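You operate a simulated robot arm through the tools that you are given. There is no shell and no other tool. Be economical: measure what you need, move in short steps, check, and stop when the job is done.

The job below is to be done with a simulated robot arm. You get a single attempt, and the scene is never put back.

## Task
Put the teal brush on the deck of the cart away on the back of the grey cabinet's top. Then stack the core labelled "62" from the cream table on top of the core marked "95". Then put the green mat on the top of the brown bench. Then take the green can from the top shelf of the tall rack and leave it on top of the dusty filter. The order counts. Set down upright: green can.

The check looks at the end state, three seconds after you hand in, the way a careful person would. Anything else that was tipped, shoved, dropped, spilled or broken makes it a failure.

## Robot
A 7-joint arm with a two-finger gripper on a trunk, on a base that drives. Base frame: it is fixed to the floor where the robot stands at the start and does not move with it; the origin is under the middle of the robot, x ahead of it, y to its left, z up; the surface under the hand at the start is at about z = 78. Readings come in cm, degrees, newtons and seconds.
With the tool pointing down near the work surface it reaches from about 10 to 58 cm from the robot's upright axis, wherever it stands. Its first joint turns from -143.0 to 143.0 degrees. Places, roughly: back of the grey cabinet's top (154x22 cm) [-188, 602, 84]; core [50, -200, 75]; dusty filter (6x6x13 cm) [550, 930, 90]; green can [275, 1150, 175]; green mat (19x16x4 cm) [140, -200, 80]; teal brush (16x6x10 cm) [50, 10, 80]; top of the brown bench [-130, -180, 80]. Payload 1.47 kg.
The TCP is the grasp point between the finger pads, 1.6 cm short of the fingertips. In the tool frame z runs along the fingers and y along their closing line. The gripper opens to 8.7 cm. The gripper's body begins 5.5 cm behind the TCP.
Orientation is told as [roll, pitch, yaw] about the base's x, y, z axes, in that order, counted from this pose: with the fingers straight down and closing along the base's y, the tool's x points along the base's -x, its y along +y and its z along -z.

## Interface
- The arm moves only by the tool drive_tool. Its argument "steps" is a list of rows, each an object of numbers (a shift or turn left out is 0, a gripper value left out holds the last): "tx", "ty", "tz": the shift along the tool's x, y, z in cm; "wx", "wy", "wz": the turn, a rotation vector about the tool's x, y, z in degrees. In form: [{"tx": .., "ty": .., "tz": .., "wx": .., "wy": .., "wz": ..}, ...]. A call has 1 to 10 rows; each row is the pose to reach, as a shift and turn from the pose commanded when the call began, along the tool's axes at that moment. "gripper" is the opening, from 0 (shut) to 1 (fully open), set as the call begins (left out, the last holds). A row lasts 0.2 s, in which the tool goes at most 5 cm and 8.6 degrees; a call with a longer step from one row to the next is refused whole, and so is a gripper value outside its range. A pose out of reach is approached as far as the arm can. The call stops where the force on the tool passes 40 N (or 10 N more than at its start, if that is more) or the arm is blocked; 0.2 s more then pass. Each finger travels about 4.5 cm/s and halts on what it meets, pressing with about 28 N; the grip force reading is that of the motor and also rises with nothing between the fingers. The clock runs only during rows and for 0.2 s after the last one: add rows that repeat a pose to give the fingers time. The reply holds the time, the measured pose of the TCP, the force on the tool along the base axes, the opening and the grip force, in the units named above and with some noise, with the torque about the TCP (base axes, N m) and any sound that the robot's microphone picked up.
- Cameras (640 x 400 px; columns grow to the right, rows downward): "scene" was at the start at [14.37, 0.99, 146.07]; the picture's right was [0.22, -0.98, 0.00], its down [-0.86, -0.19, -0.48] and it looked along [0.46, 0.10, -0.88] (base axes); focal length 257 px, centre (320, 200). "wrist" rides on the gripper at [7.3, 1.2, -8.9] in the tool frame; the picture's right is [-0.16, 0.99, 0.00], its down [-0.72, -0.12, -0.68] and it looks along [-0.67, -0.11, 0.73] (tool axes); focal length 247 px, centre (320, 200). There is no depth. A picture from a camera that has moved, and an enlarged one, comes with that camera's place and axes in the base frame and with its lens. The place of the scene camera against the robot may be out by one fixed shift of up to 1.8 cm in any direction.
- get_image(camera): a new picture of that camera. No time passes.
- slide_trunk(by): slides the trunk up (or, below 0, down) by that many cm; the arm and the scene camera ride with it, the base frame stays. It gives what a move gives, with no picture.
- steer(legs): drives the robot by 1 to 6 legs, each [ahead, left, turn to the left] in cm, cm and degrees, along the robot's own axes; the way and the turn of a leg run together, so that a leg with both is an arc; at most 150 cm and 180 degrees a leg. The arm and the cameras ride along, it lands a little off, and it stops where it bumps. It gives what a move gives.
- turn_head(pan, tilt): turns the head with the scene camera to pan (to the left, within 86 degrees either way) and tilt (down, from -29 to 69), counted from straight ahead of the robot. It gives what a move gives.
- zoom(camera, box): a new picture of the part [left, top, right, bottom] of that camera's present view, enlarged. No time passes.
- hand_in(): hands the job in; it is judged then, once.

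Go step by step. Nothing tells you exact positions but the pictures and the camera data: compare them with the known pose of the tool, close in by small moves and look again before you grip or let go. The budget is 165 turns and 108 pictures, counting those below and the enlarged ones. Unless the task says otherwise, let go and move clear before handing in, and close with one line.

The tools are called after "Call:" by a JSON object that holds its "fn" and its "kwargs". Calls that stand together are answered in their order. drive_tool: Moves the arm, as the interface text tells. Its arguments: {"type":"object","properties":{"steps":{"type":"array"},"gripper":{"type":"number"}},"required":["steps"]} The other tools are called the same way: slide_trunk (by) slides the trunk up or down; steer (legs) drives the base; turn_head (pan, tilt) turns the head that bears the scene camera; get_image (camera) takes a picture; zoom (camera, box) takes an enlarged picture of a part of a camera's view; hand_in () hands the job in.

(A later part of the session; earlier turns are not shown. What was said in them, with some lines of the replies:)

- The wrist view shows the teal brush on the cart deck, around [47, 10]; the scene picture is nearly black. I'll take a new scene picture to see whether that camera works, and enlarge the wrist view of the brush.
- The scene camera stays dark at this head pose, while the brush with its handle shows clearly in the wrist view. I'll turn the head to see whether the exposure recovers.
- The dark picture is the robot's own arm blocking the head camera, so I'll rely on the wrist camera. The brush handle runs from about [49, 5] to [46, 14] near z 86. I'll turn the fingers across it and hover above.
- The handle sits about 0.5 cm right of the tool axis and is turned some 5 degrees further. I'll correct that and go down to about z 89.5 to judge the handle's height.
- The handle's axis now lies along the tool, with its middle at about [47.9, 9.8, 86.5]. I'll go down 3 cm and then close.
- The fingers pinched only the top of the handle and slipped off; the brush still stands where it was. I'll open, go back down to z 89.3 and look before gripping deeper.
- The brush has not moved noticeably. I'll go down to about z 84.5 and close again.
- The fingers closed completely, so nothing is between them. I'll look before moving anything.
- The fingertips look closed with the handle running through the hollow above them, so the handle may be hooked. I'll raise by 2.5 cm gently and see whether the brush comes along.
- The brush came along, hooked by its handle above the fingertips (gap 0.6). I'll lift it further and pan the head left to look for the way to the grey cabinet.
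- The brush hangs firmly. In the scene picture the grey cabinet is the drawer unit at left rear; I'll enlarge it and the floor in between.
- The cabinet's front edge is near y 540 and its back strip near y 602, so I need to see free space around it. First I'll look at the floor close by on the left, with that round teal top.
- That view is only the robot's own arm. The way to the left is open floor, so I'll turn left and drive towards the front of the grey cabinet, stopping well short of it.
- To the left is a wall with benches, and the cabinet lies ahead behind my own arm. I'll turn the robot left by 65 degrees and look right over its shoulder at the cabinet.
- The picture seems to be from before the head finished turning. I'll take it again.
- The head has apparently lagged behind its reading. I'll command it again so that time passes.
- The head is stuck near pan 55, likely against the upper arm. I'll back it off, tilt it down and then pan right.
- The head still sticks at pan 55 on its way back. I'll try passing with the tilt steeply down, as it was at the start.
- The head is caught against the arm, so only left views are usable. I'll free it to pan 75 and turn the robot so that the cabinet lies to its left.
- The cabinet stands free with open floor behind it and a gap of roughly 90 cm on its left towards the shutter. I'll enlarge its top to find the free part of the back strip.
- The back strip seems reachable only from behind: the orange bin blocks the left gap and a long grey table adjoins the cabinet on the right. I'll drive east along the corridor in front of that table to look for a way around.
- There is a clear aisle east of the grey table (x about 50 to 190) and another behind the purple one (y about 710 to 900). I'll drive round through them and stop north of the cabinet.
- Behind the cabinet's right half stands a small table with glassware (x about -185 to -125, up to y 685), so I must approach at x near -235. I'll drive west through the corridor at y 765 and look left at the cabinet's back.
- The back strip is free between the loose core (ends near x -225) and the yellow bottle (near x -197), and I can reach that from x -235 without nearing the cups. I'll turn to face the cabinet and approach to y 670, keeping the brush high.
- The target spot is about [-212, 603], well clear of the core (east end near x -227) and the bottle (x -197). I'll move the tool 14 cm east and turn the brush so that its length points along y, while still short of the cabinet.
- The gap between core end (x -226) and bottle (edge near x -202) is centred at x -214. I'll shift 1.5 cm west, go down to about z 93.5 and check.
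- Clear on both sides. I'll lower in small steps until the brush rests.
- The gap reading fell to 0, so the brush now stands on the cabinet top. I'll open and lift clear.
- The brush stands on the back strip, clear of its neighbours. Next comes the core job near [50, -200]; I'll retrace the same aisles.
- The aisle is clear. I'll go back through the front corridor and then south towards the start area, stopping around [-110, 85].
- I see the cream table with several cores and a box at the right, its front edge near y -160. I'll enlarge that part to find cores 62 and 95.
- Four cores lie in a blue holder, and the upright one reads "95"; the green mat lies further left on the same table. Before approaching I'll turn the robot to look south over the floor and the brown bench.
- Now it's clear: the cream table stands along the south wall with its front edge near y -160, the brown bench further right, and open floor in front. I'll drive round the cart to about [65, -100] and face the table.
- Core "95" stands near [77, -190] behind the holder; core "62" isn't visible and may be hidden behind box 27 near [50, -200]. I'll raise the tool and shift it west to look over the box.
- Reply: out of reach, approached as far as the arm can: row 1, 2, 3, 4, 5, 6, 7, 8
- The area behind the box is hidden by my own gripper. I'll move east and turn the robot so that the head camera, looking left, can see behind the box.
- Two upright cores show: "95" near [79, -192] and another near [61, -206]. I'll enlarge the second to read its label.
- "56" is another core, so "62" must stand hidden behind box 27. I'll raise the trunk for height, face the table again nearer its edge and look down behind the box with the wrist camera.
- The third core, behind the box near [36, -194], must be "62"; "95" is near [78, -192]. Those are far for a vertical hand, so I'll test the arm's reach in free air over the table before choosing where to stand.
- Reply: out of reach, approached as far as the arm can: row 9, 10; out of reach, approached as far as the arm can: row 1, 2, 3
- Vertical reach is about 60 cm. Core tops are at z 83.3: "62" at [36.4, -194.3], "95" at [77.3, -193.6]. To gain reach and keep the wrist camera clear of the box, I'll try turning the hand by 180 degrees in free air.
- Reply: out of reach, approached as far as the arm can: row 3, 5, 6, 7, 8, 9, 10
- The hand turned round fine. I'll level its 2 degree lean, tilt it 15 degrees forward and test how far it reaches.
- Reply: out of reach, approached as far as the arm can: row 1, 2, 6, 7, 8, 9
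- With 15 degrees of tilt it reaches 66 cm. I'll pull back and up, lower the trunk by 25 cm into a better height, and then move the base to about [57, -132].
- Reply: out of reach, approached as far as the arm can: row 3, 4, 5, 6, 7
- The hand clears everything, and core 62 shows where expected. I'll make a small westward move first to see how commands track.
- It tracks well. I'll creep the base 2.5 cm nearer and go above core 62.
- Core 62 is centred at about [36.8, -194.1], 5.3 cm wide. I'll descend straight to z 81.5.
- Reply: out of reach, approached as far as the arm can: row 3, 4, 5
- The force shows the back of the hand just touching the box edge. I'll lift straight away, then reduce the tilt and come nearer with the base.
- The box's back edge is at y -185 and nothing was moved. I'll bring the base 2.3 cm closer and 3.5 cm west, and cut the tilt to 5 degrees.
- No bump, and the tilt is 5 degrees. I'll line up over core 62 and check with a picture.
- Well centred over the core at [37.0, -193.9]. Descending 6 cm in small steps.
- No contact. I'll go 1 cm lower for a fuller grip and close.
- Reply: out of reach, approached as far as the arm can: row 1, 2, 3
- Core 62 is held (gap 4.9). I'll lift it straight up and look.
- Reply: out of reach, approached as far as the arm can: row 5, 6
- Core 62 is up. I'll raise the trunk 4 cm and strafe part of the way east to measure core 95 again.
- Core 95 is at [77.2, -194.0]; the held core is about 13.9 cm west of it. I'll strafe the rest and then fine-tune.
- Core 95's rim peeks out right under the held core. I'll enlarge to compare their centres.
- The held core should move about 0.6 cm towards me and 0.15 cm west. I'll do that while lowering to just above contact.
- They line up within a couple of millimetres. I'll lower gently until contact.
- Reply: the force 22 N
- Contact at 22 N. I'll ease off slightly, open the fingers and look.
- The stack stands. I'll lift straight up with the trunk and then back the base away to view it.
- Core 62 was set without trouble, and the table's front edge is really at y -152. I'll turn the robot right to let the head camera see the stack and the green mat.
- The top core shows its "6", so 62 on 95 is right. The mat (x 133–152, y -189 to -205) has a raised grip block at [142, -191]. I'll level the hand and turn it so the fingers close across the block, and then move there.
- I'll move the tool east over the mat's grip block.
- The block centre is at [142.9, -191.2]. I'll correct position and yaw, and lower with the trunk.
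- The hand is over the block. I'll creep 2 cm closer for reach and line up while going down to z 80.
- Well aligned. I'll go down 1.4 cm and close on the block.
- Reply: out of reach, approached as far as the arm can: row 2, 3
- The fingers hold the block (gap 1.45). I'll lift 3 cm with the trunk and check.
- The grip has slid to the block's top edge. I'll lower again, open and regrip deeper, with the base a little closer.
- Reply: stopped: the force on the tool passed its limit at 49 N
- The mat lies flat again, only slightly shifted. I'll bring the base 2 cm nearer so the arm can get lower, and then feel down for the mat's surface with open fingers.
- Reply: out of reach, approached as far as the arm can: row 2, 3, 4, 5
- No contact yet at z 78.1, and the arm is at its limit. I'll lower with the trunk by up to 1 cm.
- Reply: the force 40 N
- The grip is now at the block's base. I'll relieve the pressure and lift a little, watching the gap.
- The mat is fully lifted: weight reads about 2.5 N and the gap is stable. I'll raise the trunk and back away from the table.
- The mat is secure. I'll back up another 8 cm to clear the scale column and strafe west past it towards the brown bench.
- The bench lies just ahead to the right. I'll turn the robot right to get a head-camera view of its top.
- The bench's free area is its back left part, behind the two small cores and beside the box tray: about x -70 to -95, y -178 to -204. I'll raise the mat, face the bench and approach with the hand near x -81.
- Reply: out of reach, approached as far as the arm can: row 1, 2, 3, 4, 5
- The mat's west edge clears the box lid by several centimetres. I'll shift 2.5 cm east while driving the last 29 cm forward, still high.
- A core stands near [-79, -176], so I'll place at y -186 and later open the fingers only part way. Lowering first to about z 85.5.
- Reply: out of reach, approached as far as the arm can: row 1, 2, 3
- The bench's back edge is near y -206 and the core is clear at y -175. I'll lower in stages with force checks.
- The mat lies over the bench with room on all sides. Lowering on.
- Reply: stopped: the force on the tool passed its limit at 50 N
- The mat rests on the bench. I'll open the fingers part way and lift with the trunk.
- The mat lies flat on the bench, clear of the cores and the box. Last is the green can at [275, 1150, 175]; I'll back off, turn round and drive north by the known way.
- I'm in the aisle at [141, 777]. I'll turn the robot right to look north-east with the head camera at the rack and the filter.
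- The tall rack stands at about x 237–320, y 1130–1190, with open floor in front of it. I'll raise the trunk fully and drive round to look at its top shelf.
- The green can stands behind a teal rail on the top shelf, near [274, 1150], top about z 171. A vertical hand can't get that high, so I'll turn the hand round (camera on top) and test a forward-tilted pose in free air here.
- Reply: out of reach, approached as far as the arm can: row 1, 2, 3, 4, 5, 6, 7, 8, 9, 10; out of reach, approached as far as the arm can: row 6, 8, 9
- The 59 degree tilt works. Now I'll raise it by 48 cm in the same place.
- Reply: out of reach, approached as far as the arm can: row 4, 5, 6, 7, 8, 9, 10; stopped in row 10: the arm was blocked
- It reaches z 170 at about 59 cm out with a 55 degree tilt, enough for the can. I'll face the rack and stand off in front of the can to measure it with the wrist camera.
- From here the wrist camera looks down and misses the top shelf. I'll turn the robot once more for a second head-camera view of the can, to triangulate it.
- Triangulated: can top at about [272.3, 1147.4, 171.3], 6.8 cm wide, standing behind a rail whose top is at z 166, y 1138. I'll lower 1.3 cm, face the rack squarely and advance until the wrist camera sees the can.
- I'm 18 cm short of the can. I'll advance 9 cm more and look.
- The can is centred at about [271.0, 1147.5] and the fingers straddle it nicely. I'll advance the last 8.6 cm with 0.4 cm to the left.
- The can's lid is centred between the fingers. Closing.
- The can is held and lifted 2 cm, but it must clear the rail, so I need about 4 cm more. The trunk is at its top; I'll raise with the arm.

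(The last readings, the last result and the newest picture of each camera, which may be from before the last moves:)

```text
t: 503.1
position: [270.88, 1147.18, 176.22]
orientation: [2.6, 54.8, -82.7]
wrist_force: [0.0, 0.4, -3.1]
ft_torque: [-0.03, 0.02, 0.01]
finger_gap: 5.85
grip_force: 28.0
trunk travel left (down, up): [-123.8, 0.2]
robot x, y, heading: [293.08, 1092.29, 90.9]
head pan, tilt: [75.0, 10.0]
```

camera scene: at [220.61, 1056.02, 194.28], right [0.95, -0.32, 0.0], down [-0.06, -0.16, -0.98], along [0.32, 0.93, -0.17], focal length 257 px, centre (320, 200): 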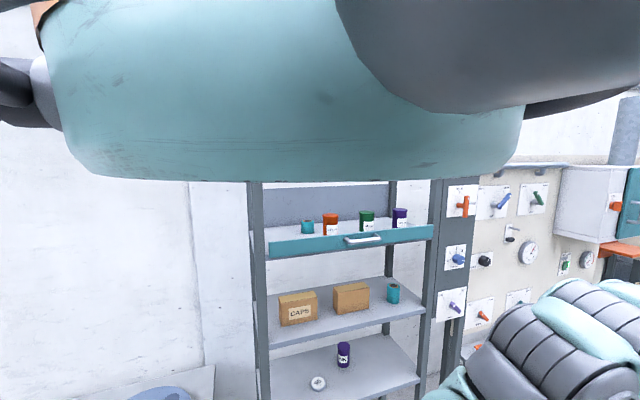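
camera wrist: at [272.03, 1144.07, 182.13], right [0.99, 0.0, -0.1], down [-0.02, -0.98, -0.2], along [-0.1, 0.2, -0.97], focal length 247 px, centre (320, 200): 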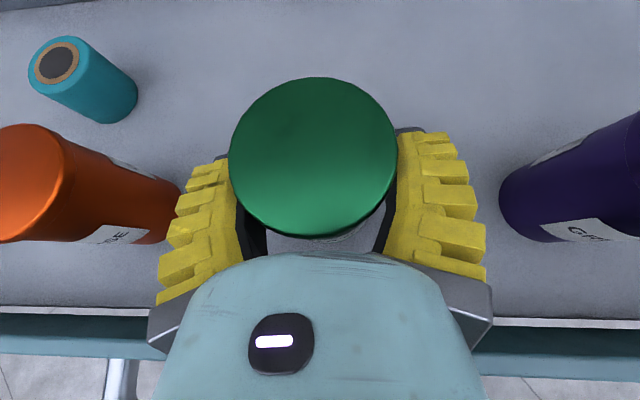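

It rose to z 176, so the can's bottom is near 169, above the rail. I'll go up 2 cm more and then back straight out.

Call:
{"fn": "drive_tool", "kwargs": {"steps": [{"tx": 0.8, "tz": -0.6}, {"tx": 1.7, "tz": -1.2}, {"tx": 1.7, "tz": -1.2}]}}

Call:
{"fn": "steer", "kwargs": {"legs": [[-6, 0, 0]]}}

Call:
{"fn": "get_image", "kwargs": {"camera": "wrist"}}

```text
t: 503.9
position: [270.72, 1147.17, 178.09]
orientation: [2.6, 54.8, -82.6]
wrist_force: [0.1, 1.4, -2.7]
ft_torque: [-0.01, -0.01, 0.02]
finger_gap: 5.9
grip_force: 27.6
trunk travel left (down, up): [-123.8, 0.2]
robot x, y, heading: [292.83, 1092.37, 91.0]
head pan, tilt: [75.0, 10.0]
```

```text
t: 504.9
position: [270.97, 1141.18, 178.24]
orientation: [2.7, 54.8, -82.7]
wrist_force: [-0.3, -0.1, -2.6]
ft_torque: [-0.01, -0.01, -0.01]
finger_gap: 5.91
grip_force: 28.1
trunk travel left (down, up): [-123.8, 0.2]
robot x, y, heading: [292.91, 1086.45, 91.1]
head pan, tilt: [75.0, 10.0]
```

```text
18 pictures are left
camera wrist: at [271.99, 1138.06, 189.27], right [0.99, 0.0, -0.1], down [-0.02, -0.98, -0.2], along [-0.1, 0.21, -0.97], focal length 247 px, centre (320, 200)
```

wrist: 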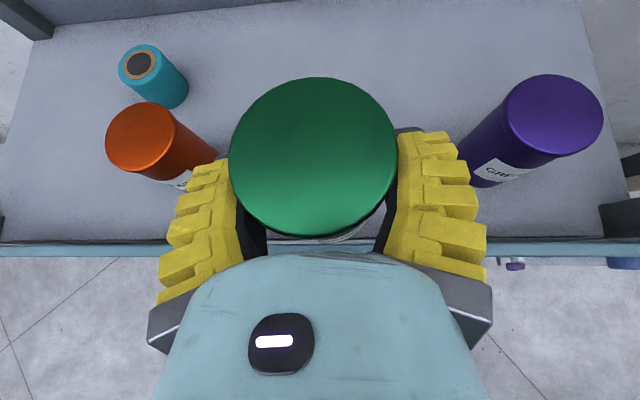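

The can is out over the rail. I'll back away and turn so the head camera looks east to find the dusty filter near [550, 930].

Call:
{"fn": "steer", "kwargs": {"legs": [[-38, 0, 0], [0, 0, -180]]}}

Call:
{"fn": "turn_head", "kwargs": {"pan": 75, "tilt": 25}}

Call:
{"fn": "get_image", "kwargs": {"camera": "scene"}}

```text
t: 514.5
position: [317.08, 994.7, 178.15]
orientation: [2.7, 54.8, 98.3]
wrist_force: [0.1, -0.2, -2.2]
ft_torque: [0.02, -0.01, 0.0]
finger_gap: 5.71
grip_force: 28.3
trunk travel left (down, up): [-123.8, 0.2]
robot x, y, heading: [294.13, 1049.1, -88.0]
head pan, tilt: [75.0, 10.0]
```

```text
t: 515.3
position: [317.12, 994.78, 178.17]
orientation: [2.7, 54.8, 98.4]
wrist_force: [-0.6, -0.8, -2.8]
ft_torque: [0.0, 0.04, -0.03]
finger_gap: 5.71
grip_force: 27.8
trunk travel left (down, up): [-123.8, 0.2]
robot x, y, heading: [294.06, 1049.11, -87.9]
head pan, tilt: [75.0, 25.0]
```

```text
17 pictures are left
camera scene: at [304.06, 1039.54, 192.55], right [-0.22, -0.97, 0.0], down [-0.41, 0.09, -0.91], along [0.88, -0.2, -0.42], focal length 257 px, centre (320, 200)
```

scene: 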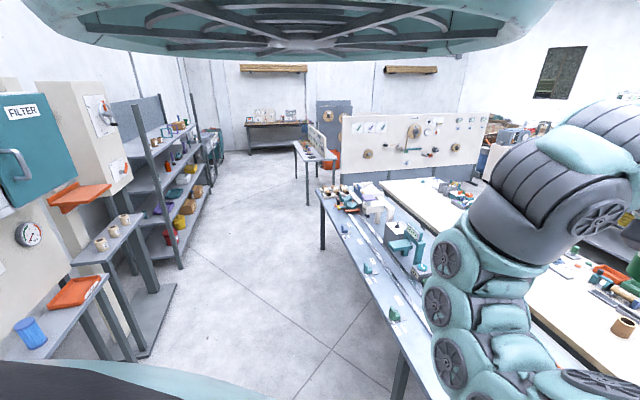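

The filter should appear around (367, 184). I'll enlarge that.

Call:
{"fn": "zoom", "kwargs": {"camera": "scene", "box": [290, 120, 460, 226]}}

```text
3.76 times, centred on (375, 173) of scene
camera zoom: at [304.06, 1039.54, 192.55], right [-0.22, -0.97, 0.0], down [-0.41, 0.09, -0.91], along [0.88, -0.2, -0.42], focal length 967 px, centre (113, 302)
```

zoom: 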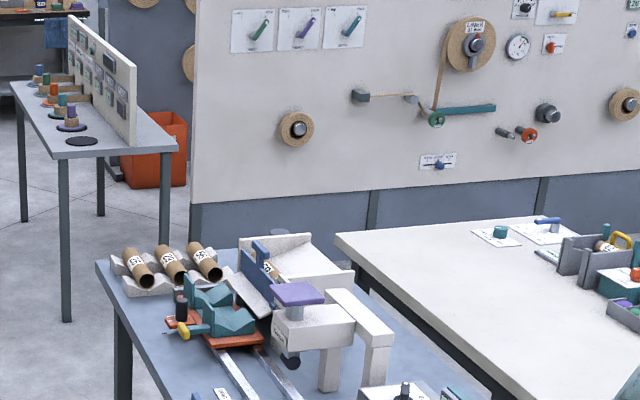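

The blue table ends near x 570; the filter must be by the machine there. I'll strafe east 150 cm for a closer view.

Call:
{"fn": "steer", "kwargs": {"legs": [[0, 75, 0], [0, 70, 0]]}}

Call:
{"fn": "zoom", "kwargs": {"camera": "scene", "box": [320, 100, 640, 300]}}

```text
t: 522.8
position: [461.33, 1000.47, 178.07]
orientation: [2.6, 54.8, 98.7]
wrist_force: [0.1, 0.6, -3.1]
ft_torque: [0.0, -0.01, 0.02]
finger_gap: 5.64
grip_force: 27.4
trunk travel left (down, up): [-123.8, 0.2]
robot x, y, heading: [437.92, 1054.77, -87.6]
head pan, tilt: [75.0, 25.0]
```

```text
2.00 times, centred on (480, 200) of scene
camera zoom: at [448.0, 1045.3, 192.55], right [-0.22, -0.98, 0.0], down [-0.41, 0.09, -0.91], along [0.88, -0.2, -0.42], focal length 514 px, centre (0, 200)
```

zoom: 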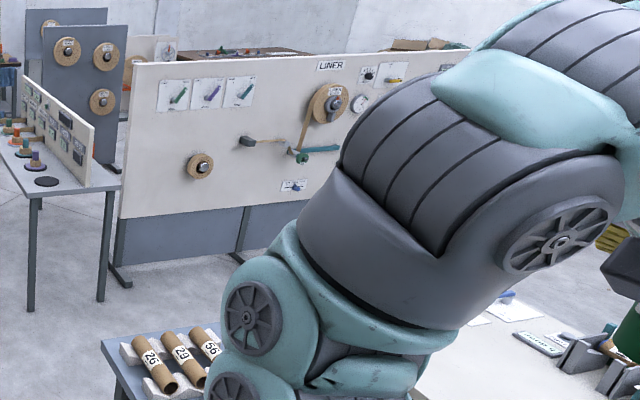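

My arm hides it. I'll turn the robot right so the filter falls in the clear part of the view, and check the can in hand.

Call:
{"fn": "steer", "kwargs": {"legs": [[0, 0, -42]]}}

Call:
{"fn": "get_image", "kwargs": {"camera": "scene"}}

Call:
{"fn": "get_image", "kwargs": {"camera": "wrist"}}

```text
t: 525.1
position: [418.9, 998.73, 178.17]
orientation: [2.7, 54.7, 56.6]
wrist_force: [-0.8, -0.5, -3.3]
ft_torque: [0.01, 0.01, 0.0]
finger_gap: 5.59
grip_force: 27.5
trunk travel left (down, up): [-123.8, 0.2]
robot x, y, heading: [437.84, 1054.9, -129.4]
head pan, tilt: [75.0, 25.0]
```

```text
14 pictures are left
camera scene: at [439.55, 1041.38, 192.55], right [-0.82, -0.58, 0.0], down [-0.24, 0.35, -0.91], along [0.52, -0.74, -0.42], focal length 257 px, centre (320, 200)
```

scene: 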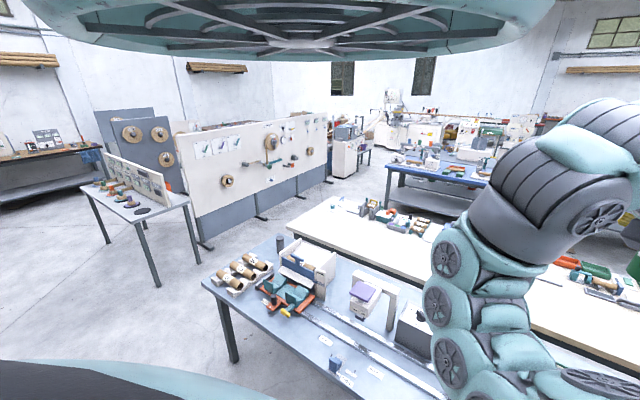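

```text
13 pictures are left
camera wrist: at [419.89, 1001.71, 189.26], right [-0.75, 0.65, -0.1], down [0.66, 0.73, -0.2], along [-0.06, -0.22, -0.97], focal length 247 px, centre (320, 200)
```

wrist: 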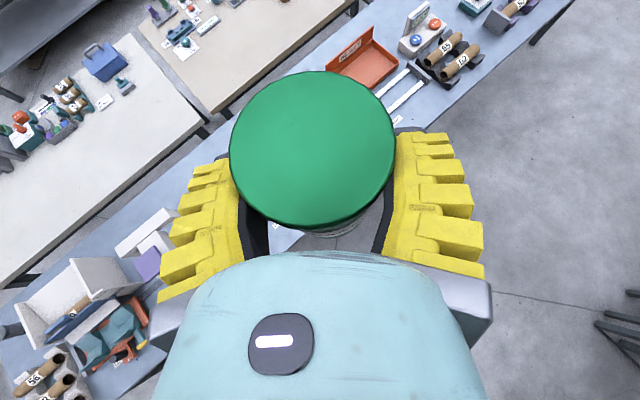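

The dark upright piece at (281, 242), near [549, 934], is the dusty filter at the far east end of the blue table. I'll enlarge it.

Call:
{"fn": "zoom", "kwargs": {"camera": "scene", "box": [200, 215, 360, 315]}}

```text
4.00 times, centred on (280, 265) of scene
camera zoom: at [439.55, 1041.38, 192.55], right [-0.82, -0.58, 0.0], down [-0.24, 0.35, -0.91], along [0.52, -0.74, -0.42], focal length 1027 px, centre (480, -60)
```

zoom: 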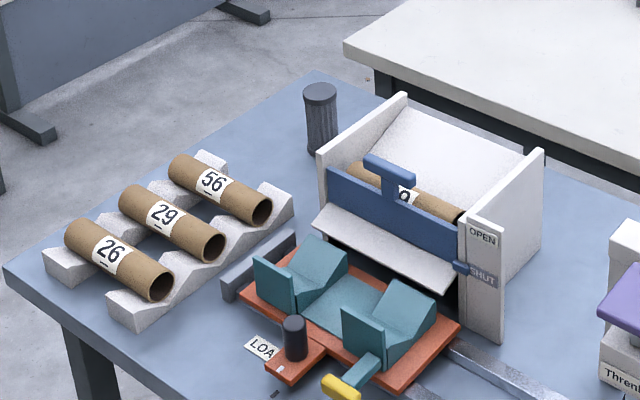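

The filter is at about [553, 931], top near z 90, with free floor east of the table. I'll drive round the table's east end and face west towards it, with the can still high.

Call:
{"fn": "steer", "kwargs": {"legs": [[0, 0, 129.4], [150, 0, 0], [36, 0, 0], [0, 0, -90], [97, 0, 0], [0, 0, -90]]}}

Call:
{"fn": "get_image", "kwargs": {"camera": "wrist"}}

```text
t: 552.1
position: [570.83, 937.12, 178.12]
orientation: [2.7, 54.8, 7.0]
wrist_force: [0.7, 0.8, -1.9]
ft_torque: [0.03, -0.05, 0.0]
finger_gap: 5.04
grip_force: 27.9
trunk travel left (down, up): [-123.8, 0.2]
robot x, y, heading: [625.48, 959.27, -179.1]
head pan, tilt: [75.0, 25.0]
```

```text
11 pictures are left
camera wrist: at [573.67, 938.16, 189.25], right [0.01, 0.99, -0.1], down [0.98, -0.03, -0.2], along [-0.2, -0.1, -0.97], focal length 247 px, centre (320, 200)
```

wrist: 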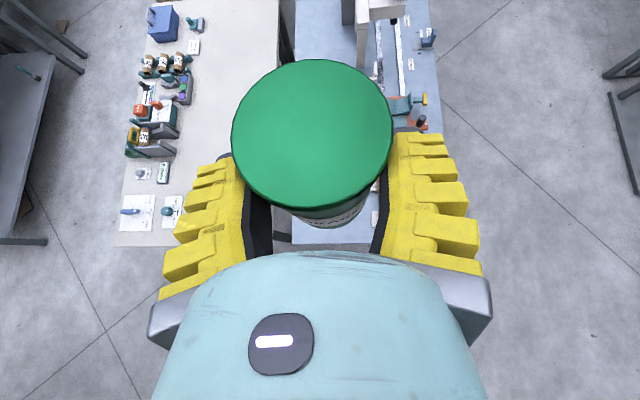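

The can is slowly being squeezed forward out of the grip (gap 5.0), so I'll set it down on the free table spot near [563, 941] between filter and core holder, and take a better grip there.

Call:
{"fn": "steer", "kwargs": {"legs": [[6, -4.6, 0]]}}

Call:
{"fn": "slide_trunk", "kwargs": {"by": -85}}

Call:
{"fn": "get_image", "kwargs": {"camera": "wrist"}}

```text
t: 553.2
position: [564.64, 941.58, 178.06]
orientation: [2.6, 54.8, 7.0]
wrist_force: [-0.1, 0.2, -2.8]
ft_torque: [0.0, -0.05, 0.01]
finger_gap: 5.04
grip_force: 27.9
trunk travel left (down, up): [-123.8, 0.2]
robot x, y, heading: [619.3, 963.38, -179.6]
head pan, tilt: [75.0, 25.0]
```

```text
refused: -85 is not a number from -40 to 40
```

```text
10 pictures are left
camera wrist: at [567.66, 942.67, 189.25], right [0.01, 0.99, -0.1], down [0.98, -0.03, -0.2], along [-0.2, -0.1, -0.97], focal length 247 px, centre (320, 200)
```

wrist: 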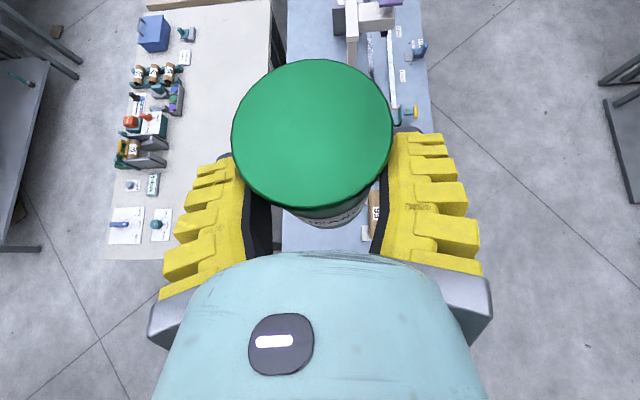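

The trunk moves at most 40 cm per call; the gap holds at 5.04. Lowering in two calls to about z 98.

Call:
{"fn": "slide_trunk", "kwargs": {"by": -40}}

Call:
{"fn": "slide_trunk", "kwargs": {"by": -40}}

Call:
{"fn": "get_image", "kwargs": {"camera": "wrist"}}

```text
t: 557.0
position: [564.69, 941.62, 138.11]
orientation: [2.6, 54.8, 7.1]
wrist_force: [-0.3, 0.2, -3.0]
ft_torque: [0.0, -0.07, -0.01]
finger_gap: 5.02
grip_force: 27.9
trunk travel left (down, up): [-83.8, 40.2]
robot x, y, heading: [619.68, 963.76, -179.4]
head pan, tilt: [75.0, 25.0]
```

```text
t: 560.8
position: [564.76, 941.62, 98.1]
orientation: [2.6, 54.8, 7.0]
wrist_force: [0.5, -0.3, -2.0]
ft_torque: [0.0, -0.03, -0.01]
finger_gap: 5.01
grip_force: 28.0
trunk travel left (down, up): [-43.8, 80.2]
robot x, y, heading: [619.37, 963.51, -179.2]
head pan, tilt: [75.0, 25.0]
```

```text
9 pictures are left
camera wrist: at [567.68, 942.67, 109.25], right [0.01, 0.99, -0.1], down [0.98, -0.03, -0.2], along [-0.2, -0.1, -0.97], focal length 247 px, centre (320, 200)
```

wrist: 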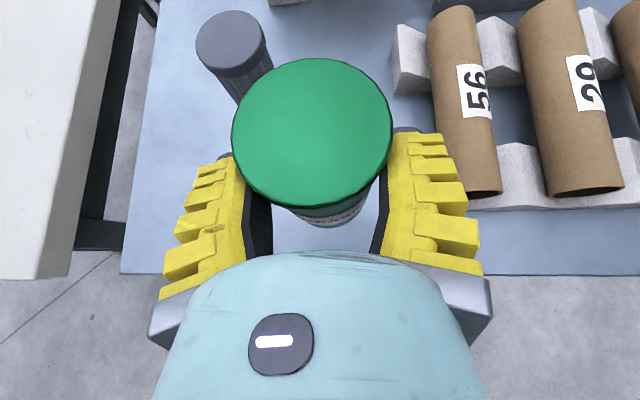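

Now the filter's cap is in view near [549, 933], and the spot below the can is free. I'll lower the can to the table in steps until contact.

Call:
{"fn": "slide_trunk", "kwargs": {"by": -10.5}}

Call:
{"fn": "slide_trunk", "kwargs": {"by": -1.2}}

Call:
{"fn": "slide_trunk", "kwargs": {"by": -1}}

```text
t: 562.2
position: [564.72, 941.61, 87.6]
orientation: [2.6, 54.8, 6.9]
wrist_force: [-0.6, 0.0, -2.1]
ft_torque: [0.01, -0.05, 0.03]
finger_gap: 5.01
grip_force: 27.4
trunk travel left (down, up): [-33.3, 90.7]
robot x, y, heading: [619.51, 963.59, -179.5]
head pan, tilt: [75.0, 25.0]
```

```text
t: 562.8
position: [564.65, 941.52, 86.61]
orientation: [2.6, 54.9, 7.1]
wrist_force: [2.3, 0.5, 7.3]
ft_torque: [-0.07, 0.29, 0.03]
finger_gap: 4.73
grip_force: 28.1
trunk travel left (down, up): [-32.1, 91.9]
robot x, y, heading: [619.01, 963.96, -179.4]
head pan, tilt: [75.0, 25.0]
```

```text
t: 563.4
position: [564.83, 941.47, 85.37]
orientation: [2.8, 54.5, 7.1]
wrist_force: [0.4, -0.5, -0.4]
ft_torque: [-0.02, -0.01, 0.0]
finger_gap: 0.0
grip_force: 27.8
trunk travel left (down, up): [-31.1, 92.9]
robot x, y, heading: [619.33, 963.33, -179.0]
head pan, tilt: [75.0, 25.0]
```

The can slipped free as it touched the table. I'll look at once.

Call:
{"fn": "get_image", "kwargs": {"camera": "wrist"}}

```text
8 pictures are left
camera wrist: at [567.7, 942.64, 96.41], right [0.01, 0.99, -0.1], down [0.98, -0.03, -0.2], along [-0.2, -0.1, -0.97], focal length 247 px, centre (320, 200)
```

wrist: 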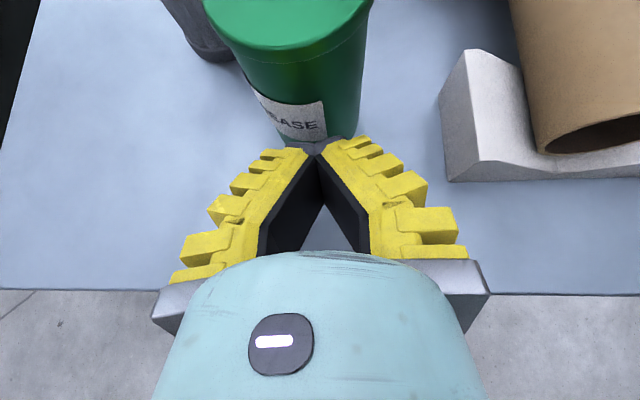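

The can stands upright at about [556, 941], about 4.5 cm clear of the filter. I'll rise 13 cm, open, and swing the hand's approach by 30 degrees so the fingers stay away from the filter.

Call:
{"fn": "slide_trunk", "kwargs": {"by": 13}}

Call:
{"fn": "drive_tool", "kwargs": {"steps": [{"wx": 6.1, "wz": -4.3}, {"wx": 12.3, "wz": -8.6}, {"wx": 18.4, "wz": -12.9}, {"wx": 24.6, "wz": -17.2}, {"wx": 24.6, "wz": -17.2}, {"wx": 24.6, "wz": -17.2}], "gripper": 1}}

Call:
{"fn": "steer", "kwargs": {"legs": [[8, 1.5, 0]]}}

Call:
{"fn": "get_image", "kwargs": {"camera": "wrist"}}

```text
t: 565.0
position: [564.84, 941.68, 98.41]
orientation: [2.7, 54.8, 7.0]
wrist_force: [-0.3, -0.1, -0.5]
ft_torque: [0.01, 0.02, -0.01]
finger_gap: 0.0
grip_force: 27.6
trunk travel left (down, up): [-44.1, 79.9]
robot x, y, heading: [619.39, 963.94, -179.3]
head pan, tilt: [75.0, 25.0]
```

```text
t: 566.4
position: [563.49, 939.39, 101.15]
orientation: [2.2, 54.0, 34.1]
wrist_force: [0.3, -0.1, 0.6]
ft_torque: [-0.01, 0.01, 0.01]
finger_gap: 8.7
grip_force: 0.0
out of reach, approached as far as the arm can: row 2, 3, 4, 5, 6
trunk travel left (down, up): [-44.1, 79.9]
robot x, y, heading: [619.4, 963.29, -178.9]
head pan, tilt: [75.0, 25.0]
```

```text
t: 567.4
position: [555.6, 937.92, 101.11]
orientation: [2.3, 54.1, 34.0]
wrist_force: [0.3, 0.9, -0.2]
ft_torque: [0.01, 0.0, -0.02]
finger_gap: 8.69
grip_force: 0.0
trunk travel left (down, up): [-44.1, 79.9]
robot x, y, heading: [611.38, 962.08, -179.1]
head pan, tilt: [75.0, 25.0]
```

```text
7 pictures are left
camera wrist: at [557.46, 940.21, 112.24], right [-0.45, 0.89, -0.11], down [0.88, 0.43, -0.19], along [-0.12, -0.18, -0.98], focal length 247 px, centre (320, 200)
```

wrist: 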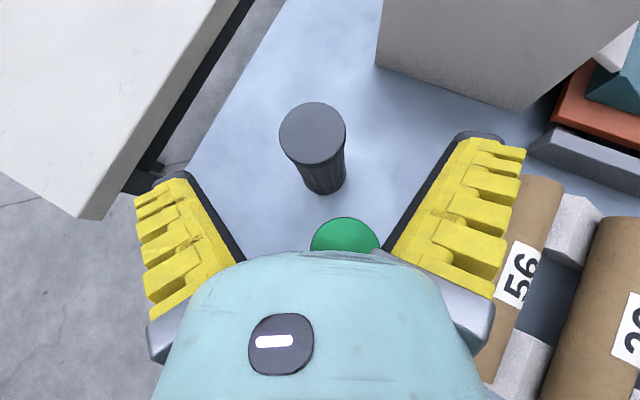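

The filter's cap is centred at [549.7, 933.0], top about z 91.5, and the can at [557.6, 940.2]. I'll shift over the can and lower to just above it for a check.

Call:
{"fn": "steer", "kwargs": {"legs": [[-0.9, -1.7, 0]]}}

Call:
{"fn": "slide_trunk", "kwargs": {"by": -8}}

Call:
{"fn": "get_image", "kwargs": {"camera": "wrist"}}

```text
t: 568.2
position: [556.4, 939.76, 101.09]
orientation: [2.2, 54.0, 34.1]
wrist_force: [-0.2, 0.1, 0.2]
ft_torque: [-0.02, 0.04, 0.03]
finger_gap: 8.69
grip_force: 0.2
trunk travel left (down, up): [-44.1, 79.9]
robot x, y, heading: [612.38, 963.67, -179.4]
head pan, tilt: [75.0, 25.0]
```

```text
t: 569.4
position: [556.45, 939.57, 93.06]
orientation: [2.2, 54.1, 34.1]
wrist_force: [-1.2, -0.1, 1.1]
ft_torque: [0.03, 0.03, 0.02]
finger_gap: 8.69
grip_force: 0.0
trunk travel left (down, up): [-36.1, 87.9]
robot x, y, heading: [612.23, 964.0, -179.4]
head pan, tilt: [75.0, 25.0]
```

```text
6 pictures are left
camera wrist: at [558.36, 941.91, 104.23], right [-0.45, 0.89, -0.11], down [0.88, 0.43, -0.19], along [-0.12, -0.18, -0.98], focal length 247 px, centre (320, 200)
```

wrist: 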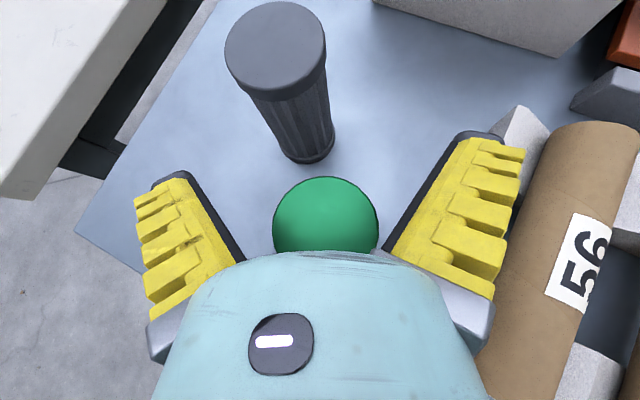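

The can is at [558.0, 940.3] with its lid at z 89; the filter is steady at [549.65, 932.9]. I'll back 0.6 cm, lower 6.5 cm and grip deeper this time.

Call:
{"fn": "steer", "kwargs": {"legs": [[-0.6, 0, 0]]}}

Call:
{"fn": "slide_trunk", "kwargs": {"by": -6.5}}

Call:
{"fn": "drive_tool", "kwargs": {"steps": [{"tz": 0}, {"tz": 0}, {"tz": 0}, {"tz": 0}, {"tz": 0}], "gripper": 0}}

```text
t: 570.1
position: [556.99, 939.68, 93.19]
orientation: [2.1, 54.1, 34.1]
wrist_force: [-0.1, 0.0, -0.8]
ft_torque: [0.02, 0.01, 0.02]
finger_gap: 8.71
grip_force: 0.0
trunk travel left (down, up): [-36.1, 87.9]
robot x, y, heading: [613.44, 963.59, -179.6]
head pan, tilt: [75.0, 25.0]
```

```text
t: 571.2
position: [556.97, 939.67, 86.53]
orientation: [2.1, 54.1, 34.1]
wrist_force: [0.2, 1.2, 2.1]
ft_torque: [0.0, -0.07, 0.01]
finger_gap: 8.76
grip_force: 0.0
trunk travel left (down, up): [-29.6, 94.4]
robot x, y, heading: [613.03, 963.37, -179.2]
head pan, tilt: [75.0, 25.0]
```

```text
t: 572.4
position: [557.01, 939.56, 86.56]
orientation: [2.2, 53.9, 34.1]
wrist_force: [-0.4, 0.6, -2.0]
ft_torque: [-0.03, 0.01, 0.0]
finger_gap: 6.22
grip_force: 27.5
trunk travel left (down, up): [-29.6, 94.4]
robot x, y, heading: [613.09, 963.53, -179.3]
head pan, tilt: [75.0, 25.0]
```

A firm, centred grip this time (gap 6.2). I'll lift 15.5 cm and check the can in the hand.

Call:
{"fn": "slide_trunk", "kwargs": {"by": 15.5}}

Call:
{"fn": "get_image", "kwargs": {"camera": "wrist"}}

```text
t: 574.2
position: [556.93, 939.65, 101.92]
orientation: [2.2, 54.0, 34.2]
wrist_force: [0.7, -0.4, -2.0]
ft_torque: [-0.01, 0.03, -0.03]
finger_gap: 6.18
grip_force: 27.6
trunk travel left (down, up): [-45.1, 78.9]
robot x, y, heading: [612.84, 963.89, -179.2]
head pan, tilt: [75.0, 25.0]
```

```text
5 pictures are left
camera wrist: at [559.0, 941.94, 113.18], right [-0.45, 0.89, -0.11], down [0.88, 0.43, -0.19], along [-0.12, -0.18, -0.98], focal length 247 px, centre (320, 200)
```

wrist: 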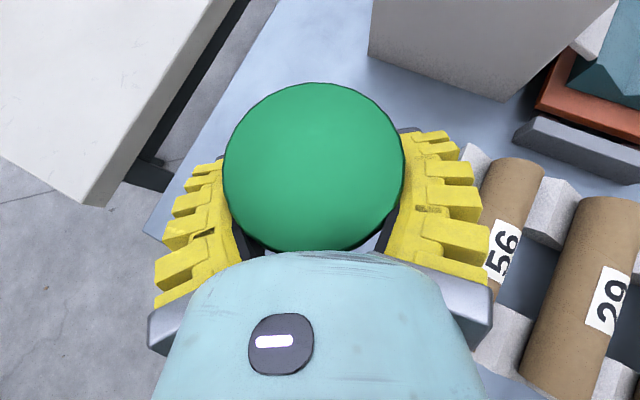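

The can hangs upright, centred at [556.9, 939.5] by the wrist view. I'll move it by (-7.25, -6.6) over the filter, 2.4 cm above its top.

Call:
{"fn": "steer", "kwargs": {"legs": [[7.3, 6.5, 0]]}}

Call:
{"fn": "get_image", "kwargs": {"camera": "wrist"}}

```text
t: 575.3
position: [549.85, 933.08, 102.08]
orientation: [2.1, 54.1, 34.1]
wrist_force: [0.5, 0.4, -2.7]
ft_torque: [0.03, 0.0, 0.0]
finger_gap: 6.21
grip_force: 27.9
trunk travel left (down, up): [-45.1, 78.9]
robot x, y, heading: [605.79, 957.38, -179.6]
head pan, tilt: [75.0, 25.0]
```

```text
4 pictures are left
camera wrist: at [551.79, 935.38, 113.22], right [-0.45, 0.89, -0.11], down [0.88, 0.43, -0.19], along [-0.12, -0.18, -0.98], focal length 247 px, centre (320, 200)
```

wrist: 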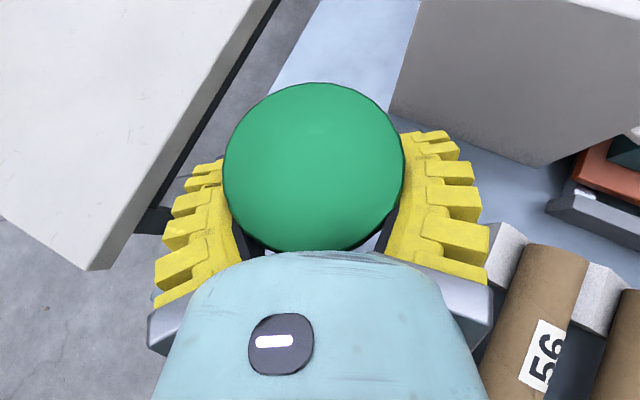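

The lid is centred at [549.7, 933.0], right over the filter. I'll lower in small steps, watching the force.

Call:
{"fn": "slide_trunk", "kwargs": {"by": -1.6}}

Call:
{"fn": "slide_trunk", "kwargs": {"by": -0.5}}

```text
t: 575.9
position: [549.94, 933.08, 100.36]
orientation: [2.3, 54.0, 34.1]
wrist_force: [-0.9, 0.4, -1.6]
ft_torque: [0.0, 0.01, 0.01]
finger_gap: 6.22
grip_force: 27.6
trunk travel left (down, up): [-43.5, 80.5]
robot x, y, heading: [605.8, 957.28, -179.4]
head pan, tilt: [75.0, 25.0]
```

```text
t: 576.5
position: [549.86, 933.12, 99.96]
orientation: [2.2, 54.0, 34.0]
wrist_force: [-1.3, 0.2, -2.7]
ft_torque: [0.0, -0.02, -0.01]
finger_gap: 6.17
grip_force: 28.0
trunk travel left (down, up): [-43.0, 81.0]
robot x, y, heading: [605.95, 957.28, -179.2]
head pan, tilt: [75.0, 25.0]
```

Call:
{"fn": "slide_trunk", "kwargs": {"by": -0.3}}

```text
t: 577.0
position: [549.74, 933.14, 99.72]
orientation: [2.2, 53.9, 34.2]
wrist_force: [0.4, 0.0, -2.7]
ft_torque: [0.0, 0.0, -0.05]
finger_gap: 6.16
grip_force: 28.4
trunk travel left (down, up): [-42.7, 81.3]
robot x, y, heading: [605.98, 957.05, -179.3]
head pan, tilt: [75.0, 25.0]
```

No contact yet (z 99.7). Continuing in 0.3 cm steps.

Call:
{"fn": "slide_trunk", "kwargs": {"by": -0.3}}

```text
t: 577.5
position: [549.82, 933.23, 99.49]
orientation: [2.2, 53.9, 34.1]
wrist_force: [-0.3, 0.5, -3.2]
ft_torque: [0.0, 0.0, -0.02]
finger_gap: 6.16
grip_force: 28.2
trunk travel left (down, up): [-42.4, 81.6]
robot x, y, heading: [605.93, 957.18, -179.3]
head pan, tilt: [75.0, 25.0]
```

Still no contact; one more small step.

Call:
{"fn": "slide_trunk", "kwargs": {"by": -0.3}}

```text
t: 578.0
position: [549.77, 933.2, 99.1]
orientation: [2.2, 54.1, 34.1]
wrist_force: [-0.4, -0.9, -2.9]
ft_torque: [-0.02, 0.0, -0.01]
finger_gap: 6.19
grip_force: 28.1
trunk travel left (down, up): [-42.1, 81.9]
robot x, y, heading: [606.08, 957.26, -179.2]
head pan, tilt: [75.0, 25.0]
```

Call:
{"fn": "slide_trunk", "kwargs": {"by": -0.3}}

```text
t: 578.5
position: [549.75, 933.1, 99.03]
orientation: [2.5, 54.4, 34.2]
wrist_force: [3.4, 1.7, 14.2]
ft_torque: [0.11, -0.15, 0.04]
finger_gap: 6.2
grip_force: 28.0
trunk travel left (down, up): [-41.8, 82.2]
robot x, y, heading: [605.7, 957.2, -179.4]
head pan, tilt: [75.0, 25.0]
```

Contact: the can rests on the filter. I'll relieve 0.15 cm, check the force, and then open.

Call:
{"fn": "slide_trunk", "kwargs": {"by": 0.2}}

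Call:
{"fn": "drive_tool", "kwargs": {"steps": [{"tz": 0}, {"tz": 0}, {"tz": 0}, {"tz": 0}, {"tz": 0}], "gripper": 1}}

Call:
{"fn": "get_image", "kwargs": {"camera": "wrist"}}

```text
t: 579.1
position: [549.76, 933.07, 99.05]
orientation: [2.2, 54.2, 34.2]
wrist_force: [-1.3, -0.4, 5.4]
ft_torque: [-0.07, 0.27, 0.01]
finger_gap: 6.2
grip_force: 27.5
trunk travel left (down, up): [-42.0, 82.0]
robot x, y, heading: [605.73, 957.47, -179.5]
head pan, tilt: [75.0, 25.0]
```

```text
t: 580.3
position: [549.89, 933.19, 98.83]
orientation: [2.2, 54.0, 34.2]
wrist_force: [-0.3, -0.8, 0.2]
ft_torque: [0.01, -0.01, -0.02]
finger_gap: 8.69
grip_force: 0.1
trunk travel left (down, up): [-42.0, 82.0]
robot x, y, heading: [606.07, 956.86, -179.0]
head pan, tilt: [75.0, 25.0]
```

```text
3 pictures are left
camera wrist: at [551.79, 935.4, 110.11], right [-0.45, 0.89, -0.11], down [0.88, 0.43, -0.19], along [-0.12, -0.18, -0.98], focal length 247 px, centre (320, 200)
```

wrist: 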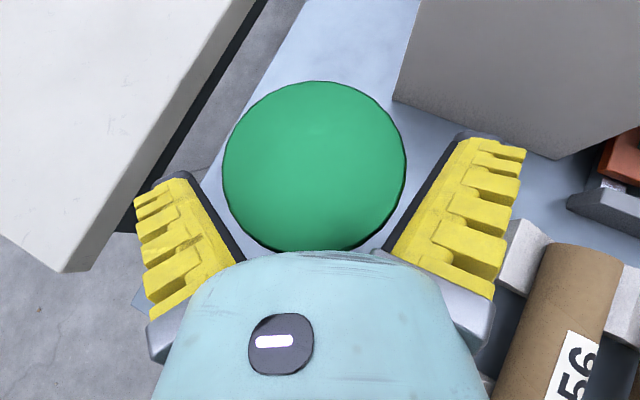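

The can stands on the filter. I'll rise straight up, back away and take a look.

Call:
{"fn": "slide_trunk", "kwargs": {"by": 8}}

Call:
{"fn": "slide_trunk", "kwargs": {"by": 12}}

Call:
{"fn": "steer", "kwargs": {"legs": [[-14, 0, 0]]}}

Call:
{"fn": "get_image", "kwargs": {"camera": "wrist"}}

```text
t: 581.4
position: [549.85, 933.09, 107.02]
orientation: [2.2, 54.0, 34.1]
wrist_force: [0.1, -0.4, 0.4]
ft_torque: [-0.02, 0.0, 0.0]
finger_gap: 8.71
grip_force: 0.0
trunk travel left (down, up): [-50.0, 74.0]
robot x, y, heading: [605.84, 957.46, -179.1]
head pan, tilt: [75.0, 25.0]
```

```text
t: 582.9
position: [549.99, 933.16, 119.03]
orientation: [2.2, 54.1, 34.1]
wrist_force: [-0.1, 0.1, 0.4]
ft_torque: [-0.04, 0.01, 0.01]
finger_gap: 8.73
grip_force: 0.1
trunk travel left (down, up): [-62.0, 62.0]
robot x, y, heading: [606.32, 957.05, -179.3]
head pan, tilt: [75.0, 25.0]
```

```text
t: 584.3
position: [563.92, 933.19, 118.98]
orientation: [2.2, 54.0, 34.1]
wrist_force: [0.3, 0.1, 0.3]
ft_torque: [0.02, 0.0, 0.01]
finger_gap: 8.71
grip_force: 0.1
trunk travel left (down, up): [-62.0, 62.0]
robot x, y, heading: [620.0, 957.3, -179.1]
head pan, tilt: [75.0, 25.0]
```

```text
2 pictures are left
camera wrist: at [565.84, 935.54, 130.1], right [-0.45, 0.89, -0.11], down [0.88, 0.43, -0.19], along [-0.12, -0.18, -0.98], focal length 247 px, centre (320, 200)
```

wrist: 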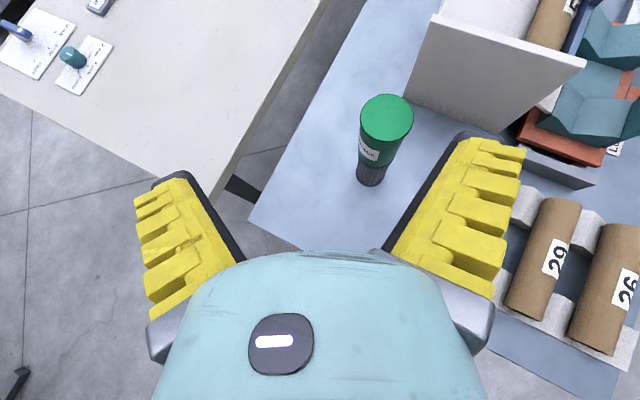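

The green can stands upright and centred on the filter, and the hand is clear of it. All four jobs were done in order, so I'm handing in.

Call:
{"fn": "hand_in", "kwargs": {}}

```text
The job is handed in.
```

The job is handed in, with all four tasks done in the order given. The teal brush is on the back of the grey cabinet's top, and core 62 is stacked on core 95. The green mat lies flat on the brown bench, and the green can stands upright on the dusty filter.
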